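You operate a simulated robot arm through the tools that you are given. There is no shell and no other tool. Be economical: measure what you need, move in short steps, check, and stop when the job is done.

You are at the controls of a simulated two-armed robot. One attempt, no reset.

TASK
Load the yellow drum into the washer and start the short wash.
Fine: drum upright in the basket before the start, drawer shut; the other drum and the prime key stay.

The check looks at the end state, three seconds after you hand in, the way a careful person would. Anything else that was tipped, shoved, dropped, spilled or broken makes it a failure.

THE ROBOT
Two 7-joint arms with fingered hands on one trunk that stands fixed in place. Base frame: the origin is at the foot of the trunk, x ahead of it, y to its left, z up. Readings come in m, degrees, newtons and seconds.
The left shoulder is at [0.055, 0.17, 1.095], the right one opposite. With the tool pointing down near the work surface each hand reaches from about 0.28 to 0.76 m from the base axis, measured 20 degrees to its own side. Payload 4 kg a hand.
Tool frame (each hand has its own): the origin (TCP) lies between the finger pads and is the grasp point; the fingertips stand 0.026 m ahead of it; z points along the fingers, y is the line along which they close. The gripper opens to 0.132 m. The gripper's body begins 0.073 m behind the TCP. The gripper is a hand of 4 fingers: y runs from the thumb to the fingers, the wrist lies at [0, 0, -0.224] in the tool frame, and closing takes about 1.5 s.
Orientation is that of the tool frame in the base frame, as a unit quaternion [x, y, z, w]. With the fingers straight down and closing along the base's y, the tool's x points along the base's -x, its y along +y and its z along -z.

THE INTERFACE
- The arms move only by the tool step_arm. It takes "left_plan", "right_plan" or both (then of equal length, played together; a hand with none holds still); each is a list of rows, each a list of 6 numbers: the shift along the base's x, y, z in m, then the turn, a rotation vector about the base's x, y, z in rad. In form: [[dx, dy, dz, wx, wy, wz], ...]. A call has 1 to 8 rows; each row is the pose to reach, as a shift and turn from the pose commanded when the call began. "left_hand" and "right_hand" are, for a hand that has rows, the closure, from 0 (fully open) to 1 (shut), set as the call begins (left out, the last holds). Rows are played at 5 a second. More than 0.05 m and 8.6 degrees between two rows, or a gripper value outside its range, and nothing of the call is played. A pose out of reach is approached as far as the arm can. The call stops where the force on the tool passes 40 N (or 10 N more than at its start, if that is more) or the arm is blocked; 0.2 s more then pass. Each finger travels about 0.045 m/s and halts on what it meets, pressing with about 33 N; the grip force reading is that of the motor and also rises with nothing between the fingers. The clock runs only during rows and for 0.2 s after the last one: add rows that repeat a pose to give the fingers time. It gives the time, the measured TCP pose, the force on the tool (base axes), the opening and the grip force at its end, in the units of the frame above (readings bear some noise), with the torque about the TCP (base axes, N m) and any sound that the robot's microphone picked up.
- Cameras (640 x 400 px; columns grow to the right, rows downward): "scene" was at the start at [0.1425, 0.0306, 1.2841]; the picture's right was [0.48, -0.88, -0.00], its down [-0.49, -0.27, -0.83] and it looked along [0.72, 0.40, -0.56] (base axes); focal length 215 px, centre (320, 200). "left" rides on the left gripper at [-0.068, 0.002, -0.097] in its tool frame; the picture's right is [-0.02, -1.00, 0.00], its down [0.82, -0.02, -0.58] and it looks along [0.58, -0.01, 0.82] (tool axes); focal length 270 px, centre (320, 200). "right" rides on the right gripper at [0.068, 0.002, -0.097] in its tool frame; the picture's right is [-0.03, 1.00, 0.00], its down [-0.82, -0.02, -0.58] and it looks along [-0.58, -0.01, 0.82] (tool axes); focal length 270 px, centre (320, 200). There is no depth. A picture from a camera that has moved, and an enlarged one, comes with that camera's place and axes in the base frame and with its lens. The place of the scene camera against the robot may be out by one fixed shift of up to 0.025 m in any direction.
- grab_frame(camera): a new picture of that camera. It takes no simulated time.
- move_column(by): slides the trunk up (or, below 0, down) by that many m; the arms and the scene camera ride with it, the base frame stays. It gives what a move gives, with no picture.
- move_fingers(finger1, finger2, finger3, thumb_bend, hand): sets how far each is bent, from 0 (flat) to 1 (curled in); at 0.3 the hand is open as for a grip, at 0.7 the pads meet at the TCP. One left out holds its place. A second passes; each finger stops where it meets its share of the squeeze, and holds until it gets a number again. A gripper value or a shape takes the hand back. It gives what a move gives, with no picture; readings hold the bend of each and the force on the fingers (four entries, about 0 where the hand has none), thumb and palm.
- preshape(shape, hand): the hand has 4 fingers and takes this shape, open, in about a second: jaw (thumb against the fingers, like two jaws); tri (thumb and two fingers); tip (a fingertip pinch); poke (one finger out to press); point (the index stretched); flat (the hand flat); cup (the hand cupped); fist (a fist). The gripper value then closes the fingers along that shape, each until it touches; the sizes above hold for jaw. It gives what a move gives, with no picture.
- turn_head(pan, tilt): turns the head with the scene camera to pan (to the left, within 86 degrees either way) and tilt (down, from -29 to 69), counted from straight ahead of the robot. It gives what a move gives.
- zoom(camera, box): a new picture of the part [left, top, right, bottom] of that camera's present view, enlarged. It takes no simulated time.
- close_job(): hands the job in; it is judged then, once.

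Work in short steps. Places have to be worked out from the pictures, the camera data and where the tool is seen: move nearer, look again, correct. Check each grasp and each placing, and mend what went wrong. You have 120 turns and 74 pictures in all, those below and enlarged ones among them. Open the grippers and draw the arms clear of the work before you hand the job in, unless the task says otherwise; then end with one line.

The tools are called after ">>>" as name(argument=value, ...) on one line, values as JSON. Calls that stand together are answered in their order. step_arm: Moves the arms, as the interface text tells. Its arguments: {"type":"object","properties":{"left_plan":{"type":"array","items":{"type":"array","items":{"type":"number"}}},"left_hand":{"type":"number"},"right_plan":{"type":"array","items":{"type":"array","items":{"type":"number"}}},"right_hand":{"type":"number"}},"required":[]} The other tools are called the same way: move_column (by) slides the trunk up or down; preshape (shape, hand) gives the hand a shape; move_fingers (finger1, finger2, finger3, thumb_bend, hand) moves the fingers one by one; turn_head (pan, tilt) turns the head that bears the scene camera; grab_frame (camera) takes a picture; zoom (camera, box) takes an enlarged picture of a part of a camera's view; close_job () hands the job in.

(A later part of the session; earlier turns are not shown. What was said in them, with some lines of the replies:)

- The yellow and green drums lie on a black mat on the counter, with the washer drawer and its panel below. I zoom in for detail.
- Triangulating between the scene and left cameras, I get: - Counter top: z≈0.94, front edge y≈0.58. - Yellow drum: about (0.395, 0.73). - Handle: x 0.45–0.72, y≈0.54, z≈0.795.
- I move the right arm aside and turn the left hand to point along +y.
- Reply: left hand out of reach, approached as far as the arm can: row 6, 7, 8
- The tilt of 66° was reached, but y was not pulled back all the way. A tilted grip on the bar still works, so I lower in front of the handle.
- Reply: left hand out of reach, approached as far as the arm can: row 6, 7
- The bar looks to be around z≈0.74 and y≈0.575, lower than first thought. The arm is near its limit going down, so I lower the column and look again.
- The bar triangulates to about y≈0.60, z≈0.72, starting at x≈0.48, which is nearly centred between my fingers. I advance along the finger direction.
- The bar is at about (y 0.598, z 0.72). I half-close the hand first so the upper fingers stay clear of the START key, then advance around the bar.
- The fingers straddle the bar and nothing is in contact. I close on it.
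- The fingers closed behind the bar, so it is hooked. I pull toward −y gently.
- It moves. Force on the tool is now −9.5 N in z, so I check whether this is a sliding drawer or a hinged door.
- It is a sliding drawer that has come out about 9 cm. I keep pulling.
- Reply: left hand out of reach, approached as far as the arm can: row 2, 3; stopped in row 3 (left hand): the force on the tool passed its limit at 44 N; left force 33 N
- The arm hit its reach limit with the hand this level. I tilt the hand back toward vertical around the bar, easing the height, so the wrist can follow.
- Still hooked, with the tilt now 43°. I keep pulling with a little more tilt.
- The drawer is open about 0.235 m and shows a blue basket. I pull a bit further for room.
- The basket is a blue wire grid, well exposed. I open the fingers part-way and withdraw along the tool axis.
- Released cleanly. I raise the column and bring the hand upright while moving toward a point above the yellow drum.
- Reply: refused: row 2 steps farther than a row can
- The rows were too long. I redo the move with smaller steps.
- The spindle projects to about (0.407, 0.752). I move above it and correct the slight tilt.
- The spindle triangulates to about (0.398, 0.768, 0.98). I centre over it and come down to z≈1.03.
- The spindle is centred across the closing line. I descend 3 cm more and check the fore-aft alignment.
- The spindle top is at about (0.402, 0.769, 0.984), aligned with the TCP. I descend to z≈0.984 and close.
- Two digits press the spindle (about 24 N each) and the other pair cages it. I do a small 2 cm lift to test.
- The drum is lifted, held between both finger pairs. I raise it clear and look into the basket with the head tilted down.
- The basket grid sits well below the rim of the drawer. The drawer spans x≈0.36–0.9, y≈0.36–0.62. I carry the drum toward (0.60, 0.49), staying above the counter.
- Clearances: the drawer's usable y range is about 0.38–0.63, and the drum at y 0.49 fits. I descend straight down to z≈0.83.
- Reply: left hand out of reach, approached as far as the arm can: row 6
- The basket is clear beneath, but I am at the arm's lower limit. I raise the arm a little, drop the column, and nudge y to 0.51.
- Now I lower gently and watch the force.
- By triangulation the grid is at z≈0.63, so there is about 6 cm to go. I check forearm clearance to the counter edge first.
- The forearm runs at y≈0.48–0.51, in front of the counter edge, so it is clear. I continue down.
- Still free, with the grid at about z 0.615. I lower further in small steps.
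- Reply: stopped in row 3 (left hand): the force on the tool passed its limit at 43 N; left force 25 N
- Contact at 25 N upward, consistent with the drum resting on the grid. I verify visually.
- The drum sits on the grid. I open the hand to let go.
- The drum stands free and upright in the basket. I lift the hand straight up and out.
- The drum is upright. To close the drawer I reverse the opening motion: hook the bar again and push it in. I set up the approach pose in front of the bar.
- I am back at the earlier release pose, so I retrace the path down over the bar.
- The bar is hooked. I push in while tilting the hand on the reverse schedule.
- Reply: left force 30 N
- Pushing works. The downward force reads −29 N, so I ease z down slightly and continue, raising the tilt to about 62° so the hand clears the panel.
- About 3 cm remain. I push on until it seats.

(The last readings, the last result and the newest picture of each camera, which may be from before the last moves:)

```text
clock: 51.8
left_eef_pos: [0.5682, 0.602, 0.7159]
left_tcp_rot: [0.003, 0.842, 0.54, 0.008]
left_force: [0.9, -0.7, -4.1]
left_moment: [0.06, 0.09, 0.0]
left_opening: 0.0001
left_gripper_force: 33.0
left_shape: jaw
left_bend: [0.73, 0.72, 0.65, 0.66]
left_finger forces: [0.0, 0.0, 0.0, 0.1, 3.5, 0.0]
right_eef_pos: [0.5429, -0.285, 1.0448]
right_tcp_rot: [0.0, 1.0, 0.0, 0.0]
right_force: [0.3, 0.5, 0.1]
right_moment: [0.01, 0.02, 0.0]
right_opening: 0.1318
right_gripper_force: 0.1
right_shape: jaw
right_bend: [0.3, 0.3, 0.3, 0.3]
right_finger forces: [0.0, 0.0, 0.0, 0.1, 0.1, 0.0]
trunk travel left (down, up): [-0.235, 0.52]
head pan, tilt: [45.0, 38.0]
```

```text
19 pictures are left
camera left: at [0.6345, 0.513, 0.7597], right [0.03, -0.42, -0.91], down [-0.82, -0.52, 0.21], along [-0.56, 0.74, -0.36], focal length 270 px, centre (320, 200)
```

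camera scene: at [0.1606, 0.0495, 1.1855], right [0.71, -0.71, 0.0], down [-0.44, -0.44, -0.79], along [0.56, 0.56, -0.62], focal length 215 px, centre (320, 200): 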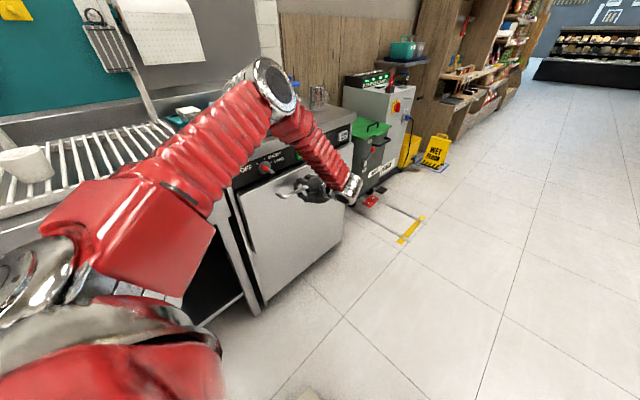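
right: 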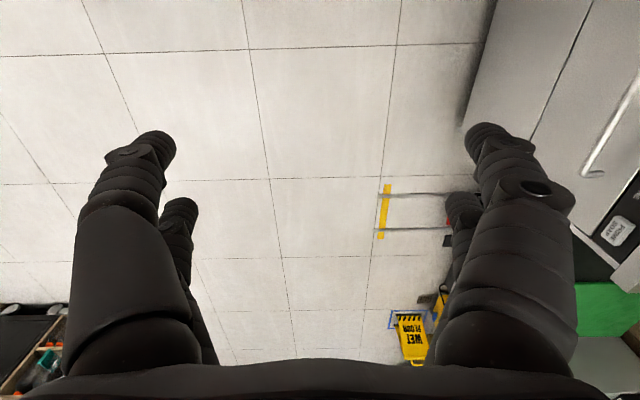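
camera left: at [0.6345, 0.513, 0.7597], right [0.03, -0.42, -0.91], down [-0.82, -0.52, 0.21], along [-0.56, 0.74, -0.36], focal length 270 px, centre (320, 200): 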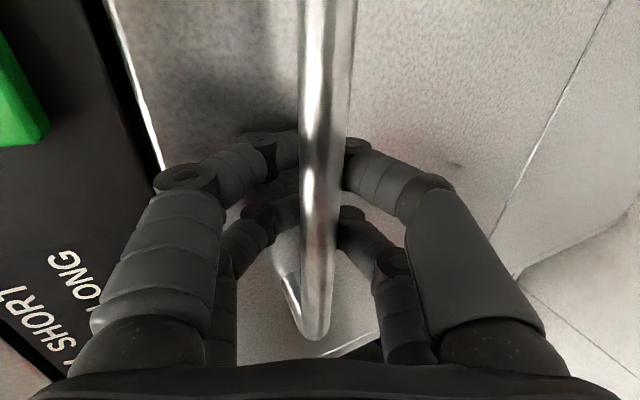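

It looks nearly flush, with the bar sliding back in my grip. I push a bit further to confirm it is seated.

>>> step_arm(left_plan=[[0, 0.006, 0, 0, 0, 0], [0, 0.012, 0, 0, 0, 0], [0, 0.018, 0, 0, 0, 0]])

>>> zoom(camera="scene", box=[210, 130, 370, 280])

```text
clock: 52.6
left_eef_pos: [0.5672, 0.6086, 0.7171]
left_tcp_rot: [0.005, 0.845, 0.535, 0.009]
left_force: [-0.7, -13.2, -0.8]
left_moment: [0.04, -0.02, 0.24]
left_opening: 0.0
left_gripper_force: 33.3
left_shape: jaw
left_bend: [0.73, 0.75, 0.66, 0.66]
left_finger forces: [0.1, 0.1, 0.0, 0.0, 0.0, 0.1]
right_eef_pos: [0.543, -0.2852, 1.0454]
right_tcp_rot: [0.0, 1.0, -0.001, 0.0]
right_force: [0.2, 0.1, 0.1]
right_moment: [0.01, 0.02, -0.03]
right_opening: 0.1318
right_gripper_force: 0.2
right_shape: jaw
right_bend: [0.3, 0.3, 0.3, 0.3]
right_finger forces: [0.0, 0.0, 0.0, 0.1, 0.0, 0.0]
trunk travel left (down, up): [-0.235, 0.52]
head pan, tilt: [45.0, 38.0]
stopped in row 3 (left hand): the force on the tool passed its limit at 46 N (the readings are from after the stop); the commanded pose is now the measured one
```

```text
2.67 times, centred on (290, 205) of scene
camera zoom: at [0.1597, 0.0482, 1.1858], right [0.71, -0.71, 0.0], down [-0.44, -0.43, -0.79], along [0.56, 0.56, -0.62], focal length 574 px, centre (400, 187)
```

zoom: 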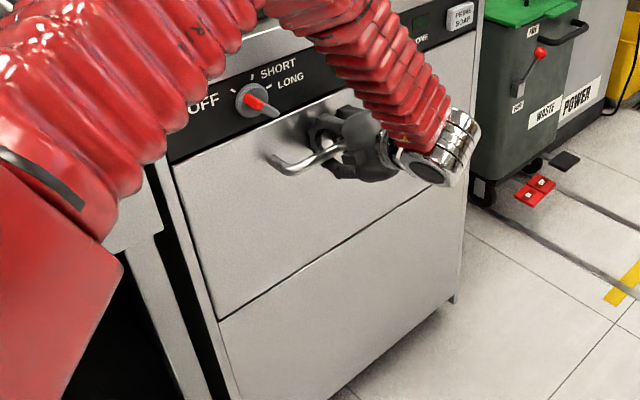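

The drawer is flush and stopped with firm resistance. I release the bar and back off, raising toward the knob for a close look.

>>> step_arm(left_plan=[[0, 0, 0, 0, 0, 0], [0, 0, 0, 0, 0, 0], [0, 0, 0, 0, 0, 0], [0, 0, 0, 0, 0, 0], [0, 0, 0, 0, 0, 0]], left_hand=0.55)

>>> step_arm(left_plan=[[0, -0.018, 0.006, 0, 0, 0], [0, -0.04, 0.014, 0, 0, 0], [0, -0.065, 0.022, 0, 0, 0], [0, -0.095, 0.025, 0, 0, 0], [0, -0.12, 0.03, 0, 0, 0], [-0.0, -0.14, 0.05, 0, 0, 0], [-0.02, -0.15, 0.08, 0, 0, 0]])

>>> grab_frame(camera="left")

```text
clock: 53.8
left_eef_pos: [0.569, 0.6092, 0.7167]
left_tcp_rot: [0.006, 0.845, 0.535, 0.008]
left_force: [-1.0, -29.7, -10.5]
left_moment: [0.02, -0.02, 0.09]
left_opening: 0.0511
left_gripper_force: 0.1
left_shape: jaw
left_bend: [0.79, 0.8, 0.73, 0.7]
left_finger forces: [14.5, 14.9, 0.0, 0.0, 0.0, 0.1]
right_eef_pos: [0.5425, -0.2869, 1.0439]
right_tcp_rot: [-0.001, 1.0, 0.0, 0.0]
right_force: [-0.1, -0.2, -0.2]
right_moment: [-0.02, -0.01, -0.01]
right_opening: 0.1319
right_gripper_force: 0.3
right_shape: jaw
right_bend: [0.3, 0.3, 0.3, 0.3]
right_finger forces: [0.1, 0.0, 0.0, 0.0, 0.0, 0.1]
trunk travel left (down, up): [-0.235, 0.52]
head pan, tilt: [45.0, 38.0]
```

```text
clock: 55.4
left_eef_pos: [0.5476, 0.4598, 0.8007]
left_tcp_rot: [0.003, 0.844, 0.536, 0.008]
left_force: [-0.1, -1.1, 0.3]
left_moment: [-0.01, 0.04, 0.02]
left_opening: 0.0589
left_gripper_force: 0.0
left_shape: jaw
left_bend: [0.73, 0.73, 0.73, 0.7]
left_finger forces: [0.0, 0.0, 0.0, 0.1, 0.0, 0.0]
right_eef_pos: [0.5427, -0.2858, 1.0452]
right_tcp_rot: [0.0, 1.0, 0.0, 0.002]
right_force: [0.8, 0.2, -0.5]
right_moment: [0.0, 0.0, 0.04]
right_opening: 0.1318
right_gripper_force: 0.2
right_shape: jaw
right_bend: [0.3, 0.3, 0.3, 0.3]
right_finger forces: [0.0, 0.1, 0.0, 0.0, 0.0, 0.0]
trunk travel left (down, up): [-0.235, 0.52]
head pan, tilt: [45.0, 38.0]
```

```text
17 pictures are left
camera left: at [0.615, 0.3713, 0.8432], right [0.03, -0.42, -0.91], down [-0.83, -0.52, 0.22], along [-0.56, 0.74, -0.36], focal length 270 px, centre (320, 200)
```

left: 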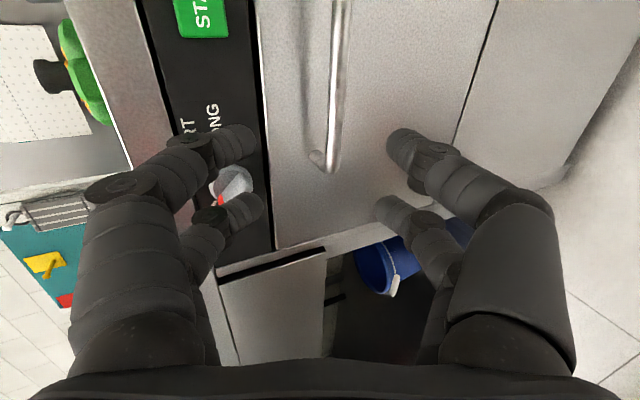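

I zoom on the knob to see its exact shape and pointer.

>>> zoom(camera="scene", box=[240, 145, 304, 185])

```text
10.00 times, centred on (272, 165) of scene
camera zoom: at [0.159, 0.0486, 1.1859], right [0.71, -0.71, 0.0], down [-0.44, -0.44, -0.79], along [0.56, 0.56, -0.62], focal length 2152 px, centre (800, 550)
```

zoom: 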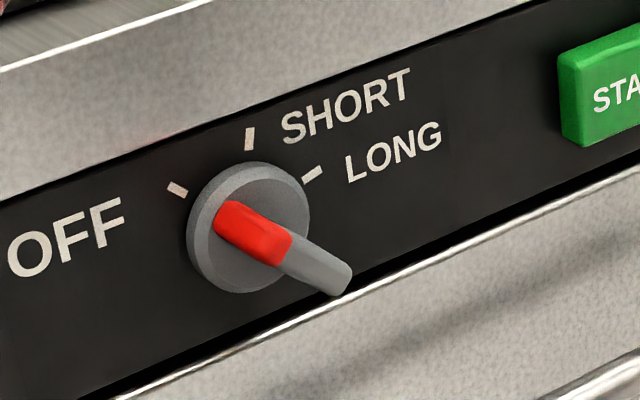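

The fin stands across the disc and points to OFF, upper-left at about 45°; SHORT is straight up. If I roll the hand 90° and pinch with the fingers closing along x, the fin will align to vertical, which is SHORT. I roll first, away from the panel.

>>> step_arm(left_plan=[[0, 0, 0.005, 0, -0.129, 0.0607], [-0.01, -0.01, 0.01, 0, -0.258, 0.121], [-0.02, -0.01, 0.02, 0, -0.387, 0.182], [-0.03, -0.01, 0.03, 0, -0.516, 0.243], [-0.04, -0.01, 0.04, 0, -0.645, 0.303], [-0.05, -0.01, 0.05, 0, -0.774, 0.364], [-0.06, -0.01, 0.06, 0, -0.903, 0.425], [-0.07, -0.01, 0.06, 0, -1.032, 0.486]], left_hand=0.45)

>>> step_arm(left_plan=[[0, 0, 0, 0, -0.129, 0.0607], [0, 0, 0, 0, -0.258, 0.121], [0, 0, 0, 0, -0.387, 0.182]])

>>> grab_frame(camera="left")

```text
clock: 57.2
left_eef_pos: [0.4773, 0.4512, 0.8575]
left_tcp_rot: [-0.453, 0.707, 0.455, 0.296]
left_force: [0.9, 1.1, 0.2]
left_moment: [-0.01, 0.0, 0.01]
left_opening: 0.0719
left_gripper_force: 0.0
left_shape: jaw
left_bend: [0.72, 0.72, 0.72, 0.7]
left_finger forces: [0.0, 0.0, 0.0, 0.0, 0.1, 0.0]
right_eef_pos: [0.5417, -0.2855, 1.0438]
right_tcp_rot: [0.0, 1.0, 0.0, 0.001]
right_force: [-0.1, -0.9, 0.6]
right_moment: [0.0, -0.02, 0.01]
right_opening: 0.1319
right_gripper_force: 0.1
right_shape: jaw
right_bend: [0.3, 0.3, 0.3, 0.3]
right_finger forces: [0.1, 0.0, 0.0, 0.0, 0.0, 0.1]
trunk travel left (down, up): [-0.235, 0.52]
head pan, tilt: [45.0, 38.0]
```

```text
clock: 58.0
left_eef_pos: [0.4768, 0.4508, 0.8576]
left_tcp_rot: [0.595, -0.593, -0.385, -0.384]
left_force: [-0.4, 0.1, 0.4]
left_moment: [0.04, 0.01, -0.01]
left_opening: 0.072
left_gripper_force: 0.0
left_shape: jaw
left_bend: [0.72, 0.72, 0.72, 0.7]
left_finger forces: [0.1, 0.0, 0.0, 0.0, 0.0, 0.0]
right_eef_pos: [0.542, -0.2862, 1.0438]
right_tcp_rot: [0.0, 1.0, 0.0, 0.0]
right_force: [0.8, -0.4, -0.3]
right_moment: [-0.01, -0.01, 0.01]
right_opening: 0.1318
right_gripper_force: 0.1
right_shape: jaw
right_bend: [0.3, 0.3, 0.3, 0.3]
right_finger forces: [0.0, 0.0, 0.0, 0.0, 0.1, 0.1]
trunk travel left (down, up): [-0.235, 0.52]
head pan, tilt: [45.0, 38.0]
```

```text
15 pictures are left
camera left: at [0.476, 0.39, 0.96], right [1.0, 0.01, 0.02], down [0.02, -0.86, -0.51], along [0.01, 0.51, -0.86], focal length 270 px, centre (320, 200)
```

left: 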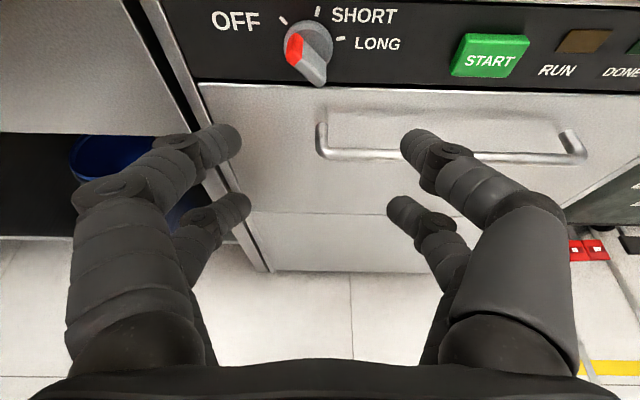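

This view is clear. The knob axis is at x≈0.464, z≈0.823, and the fin protrudes to y≈0.60. The ticks read about OFF −44°, SHORT +15°, LONG +80°, so I pinch at 0° and then turn about +15°. I approach in two stages.

>>> step_arm(left_plan=[[-0.006, 0.03, -0.006, 0, 0, 0], [-0.013, 0.06, -0.015, 0, 0, 0], [-0.013, 0.09, -0.022, 0, 0, 0], [-0.013, 0.105, -0.026, 0, 0, 0]])

>>> grab_frame(camera="left")

```text
clock: 59.0
left_eef_pos: [0.4636, 0.5565, 0.8304]
left_tcp_rot: [-0.594, 0.594, 0.385, 0.384]
left_force: [0.5, 0.7, 0.9]
left_moment: [-0.02, 0.01, 0.0]
left_opening: 0.0723
left_gripper_force: 0.0
left_shape: jaw
left_bend: [0.72, 0.72, 0.72, 0.7]
left_finger forces: [0.1, 0.1, 0.1, 0.0, 0.0, 0.0]
right_eef_pos: [0.5422, -0.2853, 1.0446]
right_tcp_rot: [-0.001, 1.0, 0.001, 0.001]
right_force: [0.5, -0.3, -0.1]
right_moment: [-0.01, 0.03, 0.01]
right_opening: 0.132
right_gripper_force: 0.0
right_shape: jaw
right_bend: [0.3, 0.3, 0.3, 0.3]
right_finger forces: [0.0, 0.1, 0.0, 0.1, 0.1, 0.0]
trunk travel left (down, up): [-0.235, 0.52]
head pan, tilt: [45.0, 38.0]
```

```text
14 pictures are left
camera left: at [0.462, 0.4957, 0.9336], right [1.0, 0.01, 0.02], down [0.02, -0.86, -0.51], along [0.01, 0.51, -0.86], focal length 270 px, centre (320, 200)
```

left: 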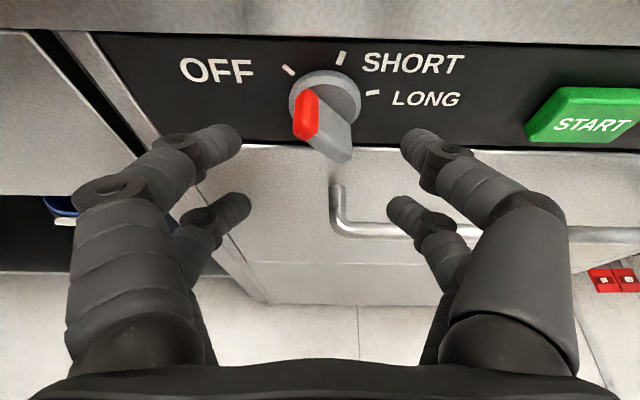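

The knob is centred between the fingers. I advance about 3 cm to straddle the fin.

>>> step_arm(left_plan=[[0, 0.012, 0.001, 0, 0, 0], [0, 0.024, 0.002, 0, 0, 0], [0, 0.032, 0.003, 0, 0, 0]])

>>> grab_frame(camera="left")

```text
clock: 59.8
left_eef_pos: [0.4622, 0.5885, 0.8353]
left_tcp_rot: [0.594, -0.593, -0.385, -0.384]
left_force: [0.7, 0.4, 0.6]
left_moment: [-0.04, 0.03, -0.01]
left_opening: 0.0722
left_gripper_force: 0.1
left_shape: jaw
left_bend: [0.72, 0.72, 0.72, 0.7]
left_finger forces: [0.0, 0.1, 0.1, 0.0, 0.0, 0.1]
right_eef_pos: [0.5424, -0.2853, 1.0447]
right_tcp_rot: [-0.001, 1.0, 0.0, -0.001]
right_force: [0.4, 0.1, 0.2]
right_moment: [0.04, 0.0, 0.02]
right_opening: 0.132
right_gripper_force: 0.1
right_shape: jaw
right_bend: [0.3, 0.3, 0.3, 0.3]
right_finger forces: [0.0, 0.1, 0.0, 0.0, 0.0, 0.0]
trunk travel left (down, up): [-0.235, 0.52]
head pan, tilt: [45.0, 38.0]
```

```text
13 pictures are left
camera left: at [0.4613, 0.5279, 0.9373], right [1.0, 0.01, 0.02], down [0.02, -0.86, -0.51], along [0.01, 0.51, -0.86], focal length 270 px, centre (320, 200)
```

left: 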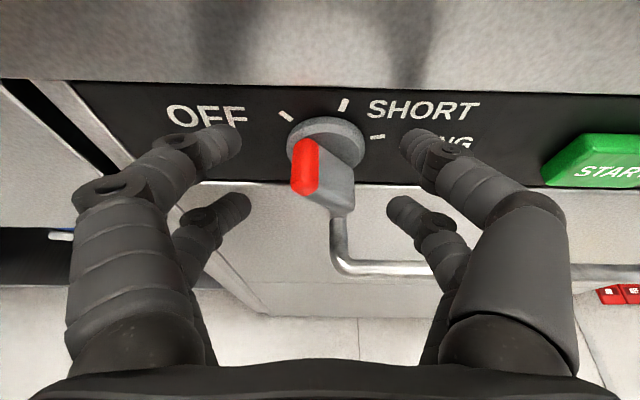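

The fin lies between both finger pairs. I close to align it.

>>> step_arm(left_plan=[[0, 0, 0, 0, 0, 0], [0, 0, 0, 0, 0, 0], [0, 0, 0, 0, 0, 0], [0, 0, 0, 0, 0, 0], [0, 0, 0, 0, 0, 0], [0, 0, 0, 0, 0, 0]], left_hand=1.0)

>>> grab_frame(camera="left")

```text
clock: 61.2
left_eef_pos: [0.4612, 0.5898, 0.8345]
left_tcp_rot: [-0.593, 0.594, 0.385, 0.384]
left_force: [-0.3, 3.9, 1.1]
left_moment: [0.39, 0.0, 0.02]
left_opening: 0.0
left_gripper_force: 32.7
left_shape: jaw
left_bend: [0.7, 0.66, 0.74, 0.67]
left_finger forces: [0.0, 33.6, 23.4, 0.1, 0.0, 0.0]
right_eef_pos: [0.5414, -0.2861, 1.0456]
right_tcp_rot: [0.0, 1.0, 0.0, 0.0]
right_force: [-0.3, -0.3, 0.1]
right_moment: [-0.03, -0.03, 0.01]
right_opening: 0.1317
right_gripper_force: 0.1
right_shape: jaw
right_bend: [0.3, 0.3, 0.3, 0.3]
right_finger forces: [0.0, 0.0, 0.0, 0.1, 0.0, 0.1]
trunk travel left (down, up): [-0.235, 0.52]
head pan, tilt: [45.0, 38.0]
```

```text
12 pictures are left
camera left: at [0.4611, 0.5283, 0.9374], right [1.0, 0.01, 0.02], down [0.02, -0.86, -0.51], along [0.01, 0.51, -0.86], focal length 270 px, centre (320, 200)
```

left: 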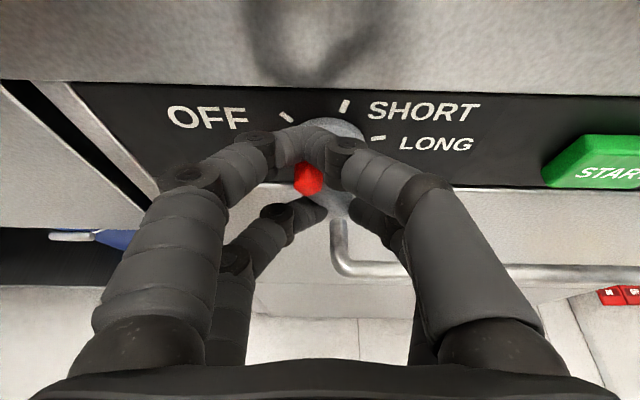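

The lower pair grips the fin while the upper pair caps it. I turn the hand clockwise (about +y) around the knob axis in steps and check.

>>> step_arm(left_plan=[[0.001, 0, 0, 0, 0.1, 0], [0.002, 0, 0, 0, 0.2, 0], [0.003, 0, -0.001, 0, 0.3, 0], [0.004, 0, -0.001, 0, 0.4, 0], [0.005, 0, -0.001, 0, 0.5, 0]])

>>> grab_frame(camera="left")

```text
clock: 62.4
left_eef_pos: [0.4699, 0.589, 0.8339]
left_tcp_rot: [-0.479, 0.67, 0.52, 0.227]
left_force: [8.9, 15.4, 16.1]
left_moment: [0.84, -0.02, -0.3]
left_opening: 0.0002
left_gripper_force: 32.9
left_shape: jaw
left_bend: [0.7, 0.66, 0.74, 0.67]
left_finger forces: [0.0, 29.7, 25.8, 0.0, 0.1, 0.0]
right_eef_pos: [0.5415, -0.285, 1.0454]
right_tcp_rot: [0.0, 1.0, 0.0, 0.0]
right_force: [0.2, 0.2, 0.0]
right_moment: [0.04, 0.03, -0.03]
right_opening: 0.132
right_gripper_force: 0.1
right_shape: jaw
right_bend: [0.3, 0.3, 0.3, 0.3]
right_finger forces: [0.0, 0.0, 0.0, 0.0, 0.0, 0.1]
trunk travel left (down, up): [-0.235, 0.52]
head pan, tilt: [45.0, 38.0]
```

```text
11 pictures are left
camera left: at [0.5175, 0.5274, 0.925], right [0.89, 0.01, -0.46], down [-0.23, -0.86, -0.46], along [-0.4, 0.51, -0.76], focal length 270 px, centre (320, 200)
```

left: 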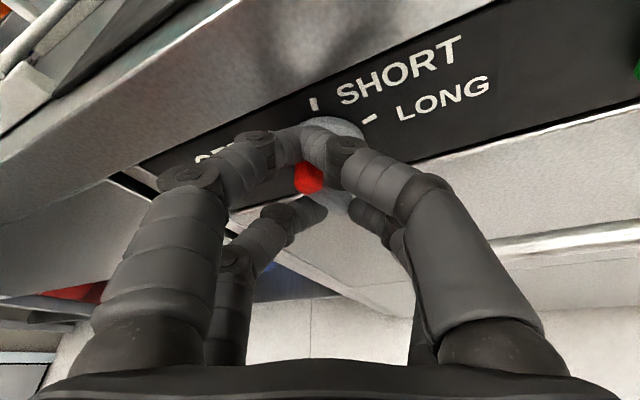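

The fin turns with the hand (28° so far). I turn about 23° more, then release and look.

>>> step_arm(left_plan=[[0.001, 0, -0.001, 0, 0.1, 0], [0.001, 0, -0.002, 0, 0.2, 0], [0.002, 0, -0.002, 0, 0.3, 0], [0.002, 0, -0.003, 0, 0.4, 0]])

>>> step_arm(left_plan=[[0, 0, 0, 0, 0, 0], [0, 0, 0, 0, 0, 0], [0, 0, 0, 0, 0, 0], [0, 0, 0, 0, 0, 0], [0, 0, 0, 0, 0, 0], [0, 0, 0, 0, 0, 0]], left_hand=0.45)

>>> grab_frame(camera="left")

```text
clock: 63.4
left_eef_pos: [0.4747, 0.5887, 0.8314]
left_tcp_rot: [-0.365, 0.701, 0.606, 0.091]
left_force: [21.4, 13.7, 24.6]
left_moment: [0.93, -0.01, -0.8]
left_opening: 0.0001
left_gripper_force: 33.2
left_shape: jaw
left_bend: [0.7, 0.66, 0.74, 0.67]
left_finger forces: [0.0, 29.0, 27.6, 0.0, 0.0, 0.0]
right_eef_pos: [0.5419, -0.2852, 1.0453]
right_tcp_rot: [0.0, 1.0, 0.0, 0.0]
right_force: [-1.0, 0.6, 0.8]
right_moment: [-0.01, -0.01, 0.02]
right_opening: 0.1316
right_gripper_force: 0.0
right_shape: jaw
right_bend: [0.3, 0.3, 0.3, 0.3]
right_finger forces: [0.1, 0.0, 0.0, 0.1, 0.1, 0.0]
trunk travel left (down, up): [-0.235, 0.52]
head pan, tilt: [45.0, 38.0]
```

```text
clock: 64.8
left_eef_pos: [0.4709, 0.5883, 0.8305]
left_tcp_rot: [-0.368, 0.701, 0.605, 0.087]
left_force: [0.6, -0.3, -0.4]
left_moment: [-0.05, 0.0, -0.01]
left_opening: 0.0719
left_gripper_force: 0.0
left_shape: jaw
left_bend: [0.72, 0.72, 0.72, 0.7]
left_finger forces: [0.0, 0.1, 0.0, 0.0, 0.0, 0.0]
right_eef_pos: [0.5434, -0.2853, 1.0437]
right_tcp_rot: [0.001, 1.0, 0.001, 0.0]
right_force: [0.0, -0.1, 0.4]
right_moment: [0.01, -0.01, 0.0]
right_opening: 0.1319
right_gripper_force: 0.1
right_shape: jaw
right_bend: [0.3, 0.3, 0.3, 0.3]
right_finger forces: [0.0, 0.1, 0.1, 0.1, 0.1, 0.0]
trunk travel left (down, up): [-0.235, 0.52]
head pan, tilt: [45.0, 38.0]
```

```text
10 pictures are left
camera left: at [0.5514, 0.5276, 0.8944], right [0.64, 0.01, -0.77], down [-0.38, -0.86, -0.33], along [-0.67, 0.51, -0.54], focal length 270 px, centre (320, 200)
```

left: 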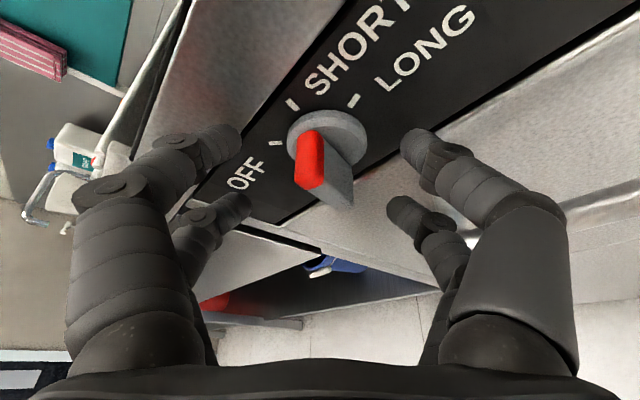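

The fin now sits at the SHORT tick exactly as it sat at OFF before. I retreat, restore the hand roll, and move across toward START with the fingers closed.

>>> step_arm(left_plan=[[0, -0.035, 0.005, 0, 0, 0], [0, -0.07, 0.01, 0, 0, 0], [0.015, -0.1, 0.015, -0.046, 0.093, -0.0907], [0.035, -0.12, 0.02, -0.093, 0.186, -0.181], [0.06, -0.12, 0.02, -0.139, 0.279, -0.272], [0.085, -0.12, 0.02, -0.185, 0.372, -0.363], [0.115, -0.12, 0.02, -0.232, 0.465, -0.453], [0.142, -0.12, 0.02, -0.278, 0.558, -0.544]])

>>> step_arm(left_plan=[[0, 0, 0, 0, 0, 0], [0, 0, 0, 0, 0, 0], [0, 0, 0, 0, 0, 0], [0, 0, 0, 0, 0, 0], [0, 0, 0, 0, 0, 0], [0, 0, 0, 0, 0, 0]], left_hand=1.0)

>>> grab_frame(camera="left")

```text
clock: 66.6
left_eef_pos: [0.6161, 0.468, 0.8472]
left_tcp_rot: [0.003, 0.844, 0.536, 0.0]
left_force: [-0.1, -0.2, 0.6]
left_moment: [0.01, -0.04, 0.02]
left_opening: 0.0722
left_gripper_force: 0.0
left_shape: jaw
left_bend: [0.72, 0.72, 0.72, 0.7]
left_finger forces: [0.0, 0.0, 0.0, 0.1, 0.0, 0.1]
right_eef_pos: [0.5433, -0.2851, 1.0441]
right_tcp_rot: [0.001, 1.0, 0.0, 0.0]
right_force: [-0.4, -0.3, 0.2]
right_moment: [0.0, 0.0, 0.02]
right_opening: 0.1318
right_gripper_force: 0.0
right_shape: jaw
right_bend: [0.3, 0.3, 0.3, 0.3]
right_finger forces: [0.0, 0.0, 0.0, 0.0, 0.1, 0.0]
trunk travel left (down, up): [-0.235, 0.52]
head pan, tilt: [45.0, 38.0]
```

```text
clock: 68.0
left_eef_pos: [0.6143, 0.4679, 0.8474]
left_tcp_rot: [0.001, 0.845, 0.536, 0.0]
left_force: [0.3, 0.2, 0.6]
left_moment: [-0.01, 0.02, 0.02]
left_opening: 0.0001
left_gripper_force: 32.9
left_shape: jaw
left_bend: [0.62, 0.63, 0.63, 0.7]
left_finger forces: [0.1, 0.0, 0.0, 0.0, 0.0, 0.0]
right_eef_pos: [0.5429, -0.2856, 1.0447]
right_tcp_rot: [-0.001, 1.0, 0.0, 0.0]
right_force: [-0.2, -1.1, 0.3]
right_moment: [-0.03, 0.01, 0.04]
right_opening: 0.1319
right_gripper_force: 0.1
right_shape: jaw
right_bend: [0.3, 0.3, 0.3, 0.3]
right_finger forces: [0.0, 0.0, 0.0, 0.1, 0.1, 0.0]
trunk travel left (down, up): [-0.235, 0.52]
head pan, tilt: [45.0, 38.0]
```

```text
9 pictures are left
camera left: at [0.6839, 0.3813, 0.8906], right [0.02, -0.43, -0.9], down [-0.82, -0.53, 0.23], along [-0.58, 0.73, -0.36], focal length 270 px, centre (320, 200)
```

left: 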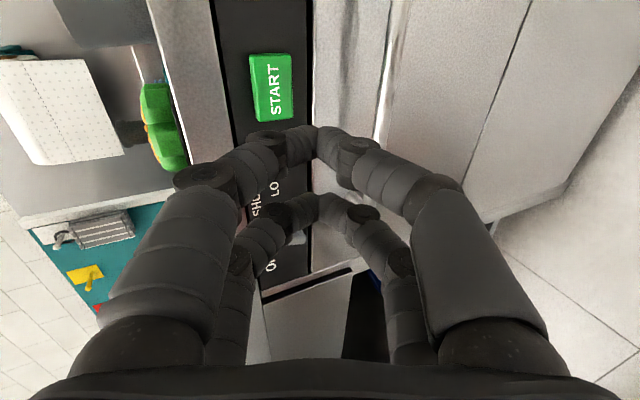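

START is at about (0.627, 0.622, 0.821). I approach it with the closed fingertips.

>>> step_arm(left_plan=[[0.006, 0.03, -0.006, 0, 0, 0], [0.012, 0.06, -0.012, 0, 0, 0], [0.012, 0.09, -0.015, 0, 0, 0], [0.012, 0.1, -0.015, 0, 0, 0]])

>>> grab_frame(camera="left")

```text
clock: 69.0
left_eef_pos: [0.6283, 0.5677, 0.8334]
left_tcp_rot: [0.002, 0.845, 0.535, 0.0]
left_force: [-0.3, -0.5, 0.7]
left_moment: [-0.02, -0.01, -0.04]
left_opening: 0.0001
left_gripper_force: 32.8
left_shape: jaw
left_bend: [0.62, 0.63, 0.63, 0.7]
left_finger forces: [0.0, 0.0, 0.1, 0.1, 0.0, 0.0]
right_eef_pos: [0.5418, -0.2858, 1.0437]
right_tcp_rot: [0.0, 1.0, -0.001, 0.0]
right_force: [-1.0, 0.3, -0.4]
right_moment: [0.0, 0.01, -0.01]
right_opening: 0.1319
right_gripper_force: 0.1
right_shape: jaw
right_bend: [0.3, 0.3, 0.3, 0.3]
right_finger forces: [0.0, 0.0, 0.1, 0.1, 0.1, 0.0]
trunk travel left (down, up): [-0.235, 0.52]
head pan, tilt: [45.0, 38.0]
```

```text
8 pictures are left
camera left: at [0.696, 0.48, 0.8764], right [0.02, -0.43, -0.9], down [-0.82, -0.53, 0.23], along [-0.58, 0.73, -0.36], focal length 270 px, centre (320, 200)
```

left: 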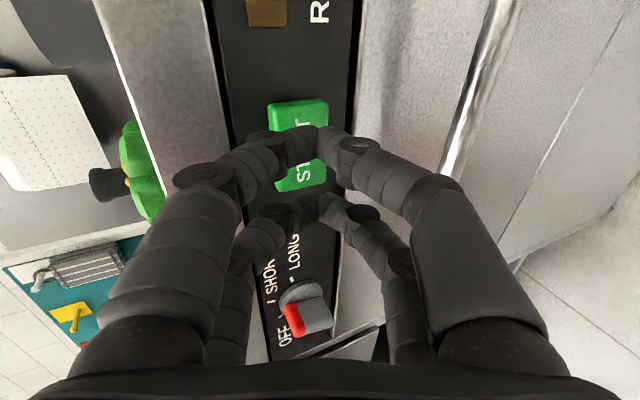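

Triangulation puts START at (0.629, 0.618, 0.824), aligned with the fingertips. I press forward.

>>> step_arm(left_plan=[[0, 0.008, 0.001, 0, 0, 0], [0, 0.016, 0.002, 0, 0, 0], [0, 0.022, 0.002, 0, 0, 0], [0, 0.027, 0.002, 0, 0, 0], [0, 0.031, 0.002, 0, 0, 0], [0, 0.034, 0.002, 0, 0, 0]])

>>> grab_frame(camera="left")

```text
clock: 70.4
left_eef_pos: [0.6256, 0.5995, 0.8384]
left_tcp_rot: [0.002, 0.845, 0.535, 0.001]
left_force: [2.4, -8.5, -1.4]
left_moment: [-0.07, 0.02, -0.19]
left_opening: 0.0002
left_gripper_force: 33.2
left_shape: jaw
left_bend: [0.63, 0.63, 0.63, 0.7]
left_finger forces: [0.1, 0.0, 0.0, 0.1, 0.0, 0.1]
right_eef_pos: [0.5434, -0.285, 1.0444]
right_tcp_rot: [0.0, 1.0, 0.0, 0.0]
right_force: [0.3, -0.3, 0.7]
right_moment: [-0.03, -0.02, -0.04]
right_opening: 0.1319
right_gripper_force: 0.1
right_shape: jaw
right_bend: [0.3, 0.3, 0.3, 0.3]
right_finger forces: [0.0, 0.1, 0.0, 0.0, 0.0, 0.1]
trunk travel left (down, up): [-0.235, 0.52]
head pan, tilt: [45.0, 38.0]
heard: click
```

```text
7 pictures are left
camera left: at [0.6946, 0.5118, 0.8815], right [0.02, -0.43, -0.9], down [-0.82, -0.53, 0.23], along [-0.57, 0.73, -0.36], focal length 270 px, centre (320, 200)
```

left: 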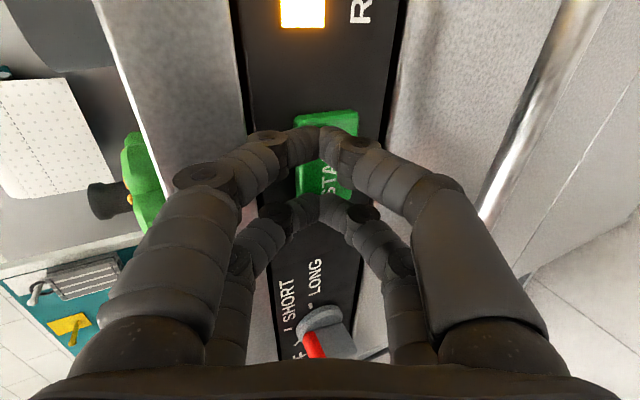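

A click was heard and the RUN lamp is lit. I withdraw straight back, away from the washer, opening the hand once clear.

>>> step_arm(left_plan=[[0, -0.02, 0, 0, 0, 0], [0, -0.05, 0, 0, 0, 0], [0, -0.09, 0.01, 0, 0, 0], [0, -0.12, 0.02, -0.05, 0, 0], [0, -0.15, 0.04, -0.15, 0, 0], [0, -0.18, 0.06, -0.25, 0, 0], [0, -0.21, 0.08, -0.35, 0, 0], [0, -0.24, 0.1, -0.45, 0, 0]])

>>> step_arm(left_plan=[[0, 0, 0.02, -0.1, 0, 0], [0, 0, 0.04, -0.2, 0, 0], [0, 0, 0.06, -0.3, 0, 0], [0, 0, 0.08, -0.4, 0, 0], [0, 0, 0.1, -0.5, 0, 0], [0, 0, 0.12, -0.6, 0, 0], [0, 0, 0.12, -0.6, 0, 0]], left_hand=0.0)

>>> grab_frame(camera="scene")

```text
clock: 72.2
left_eef_pos: [0.6223, 0.3613, 0.937]
left_tcp_rot: [0.002, 0.943, 0.333, -0.001]
left_force: [-0.4, -0.4, 1.0]
left_moment: [0.02, -0.05, -0.02]
left_opening: 0.0
left_gripper_force: 33.5
left_shape: jaw
left_bend: [0.63, 0.63, 0.63, 0.7]
left_finger forces: [0.1, 0.0, 0.1, 0.0, 0.0, 0.0]
right_eef_pos: [0.5426, -0.2861, 1.0446]
right_tcp_rot: [0.0, 1.0, 0.0, -0.001]
right_force: [-1.1, 0.2, 0.2]
right_moment: [-0.02, 0.0, 0.02]
right_opening: 0.1321
right_gripper_force: 0.0
right_shape: jaw
right_bend: [0.3, 0.3, 0.3, 0.3]
right_finger forces: [0.0, 0.0, 0.0, 0.0, 0.0, 0.0]
trunk travel left (down, up): [-0.235, 0.52]
head pan, tilt: [45.0, 38.0]
```

```text
clock: 73.8
left_eef_pos: [0.6235, 0.3617, 1.0572]
left_tcp_rot: [0.001, 0.999, 0.039, 0.0]
left_force: [-0.2, -0.9, 0.0]
left_moment: [-0.01, -0.01, 0.01]
left_opening: 0.1317
left_gripper_force: 0.2
left_shape: jaw
left_bend: [0.3, 0.3, 0.3, 0.3]
left_finger forces: [0.0, 0.0, 0.0, 0.0, 0.0, 0.0]
right_eef_pos: [0.5425, -0.2849, 1.0447]
right_tcp_rot: [0.0, 1.0, 0.001, 0.0]
right_force: [0.3, -1.1, 0.2]
right_moment: [-0.06, -0.02, -0.01]
right_opening: 0.1319
right_gripper_force: 0.1
right_shape: jaw
right_bend: [0.3, 0.3, 0.3, 0.3]
right_finger forces: [0.1, 0.0, 0.1, 0.0, 0.1, 0.1]
trunk travel left (down, up): [-0.235, 0.52]
head pan, tilt: [45.0, 38.0]
```

```text
6 pictures are left
camera scene: at [0.16, 0.0487, 1.1856], right [0.71, -0.71, 0.0], down [-0.44, -0.44, -0.79], along [0.56, 0.56, -0.62], focal length 215 px, centre (320, 200)
```

scene: 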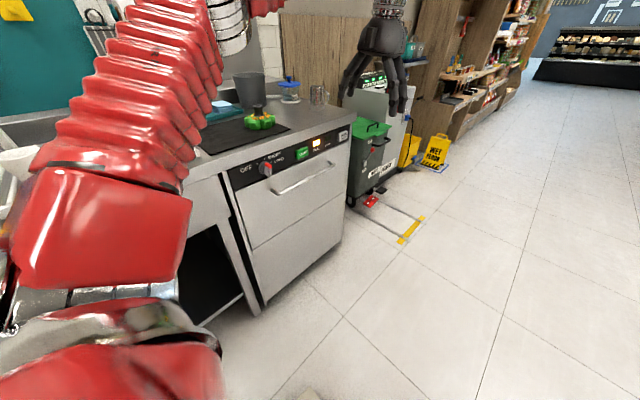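

The RUN lamp is on and the arm is clear. I take one last zoom to confirm the knob, the drawer and the lamps.

>>> zoom(camera="scene", box=[220, 100, 360, 220])

>>> zoom(camera="scene", box=[230, 140, 294, 180])

```text
3.33 times, centred on (290, 160) of scene
camera zoom: at [0.16, 0.0487, 1.1856], right [0.71, -0.71, 0.0], down [-0.44, -0.44, -0.79], along [0.56, 0.56, -0.62], focal length 718 px, centre (420, 333)
```

zoom: 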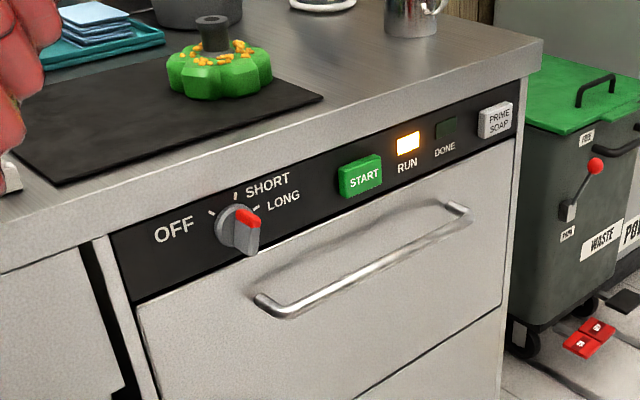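

```text
10.00 times, centred on (262, 160) of scene
camera zoom: at [0.16, 0.0487, 1.1856], right [0.71, -0.71, 0.0], down [-0.44, -0.44, -0.79], along [0.56, 0.56, -0.62], focal length 2152 px, centre (900, 600)
```

zoom: 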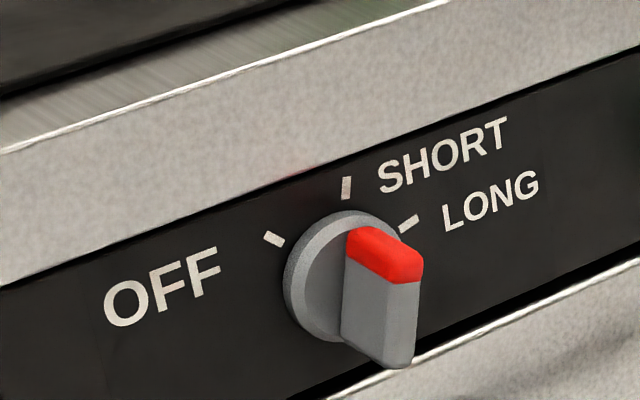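

The knob points at SHORT, RUN is lit, the drawer is flush, and the green drum and PRIME SOAP key are undisturbed. I hand in.

>>> close_job()

```text
The job is handed in.
```

The yellow drum is upright in the basket, the drawer is shut and the short wash is running: the knob is on SHORT and the RUN lamp is lit. The green drum and the prime key were left alone.
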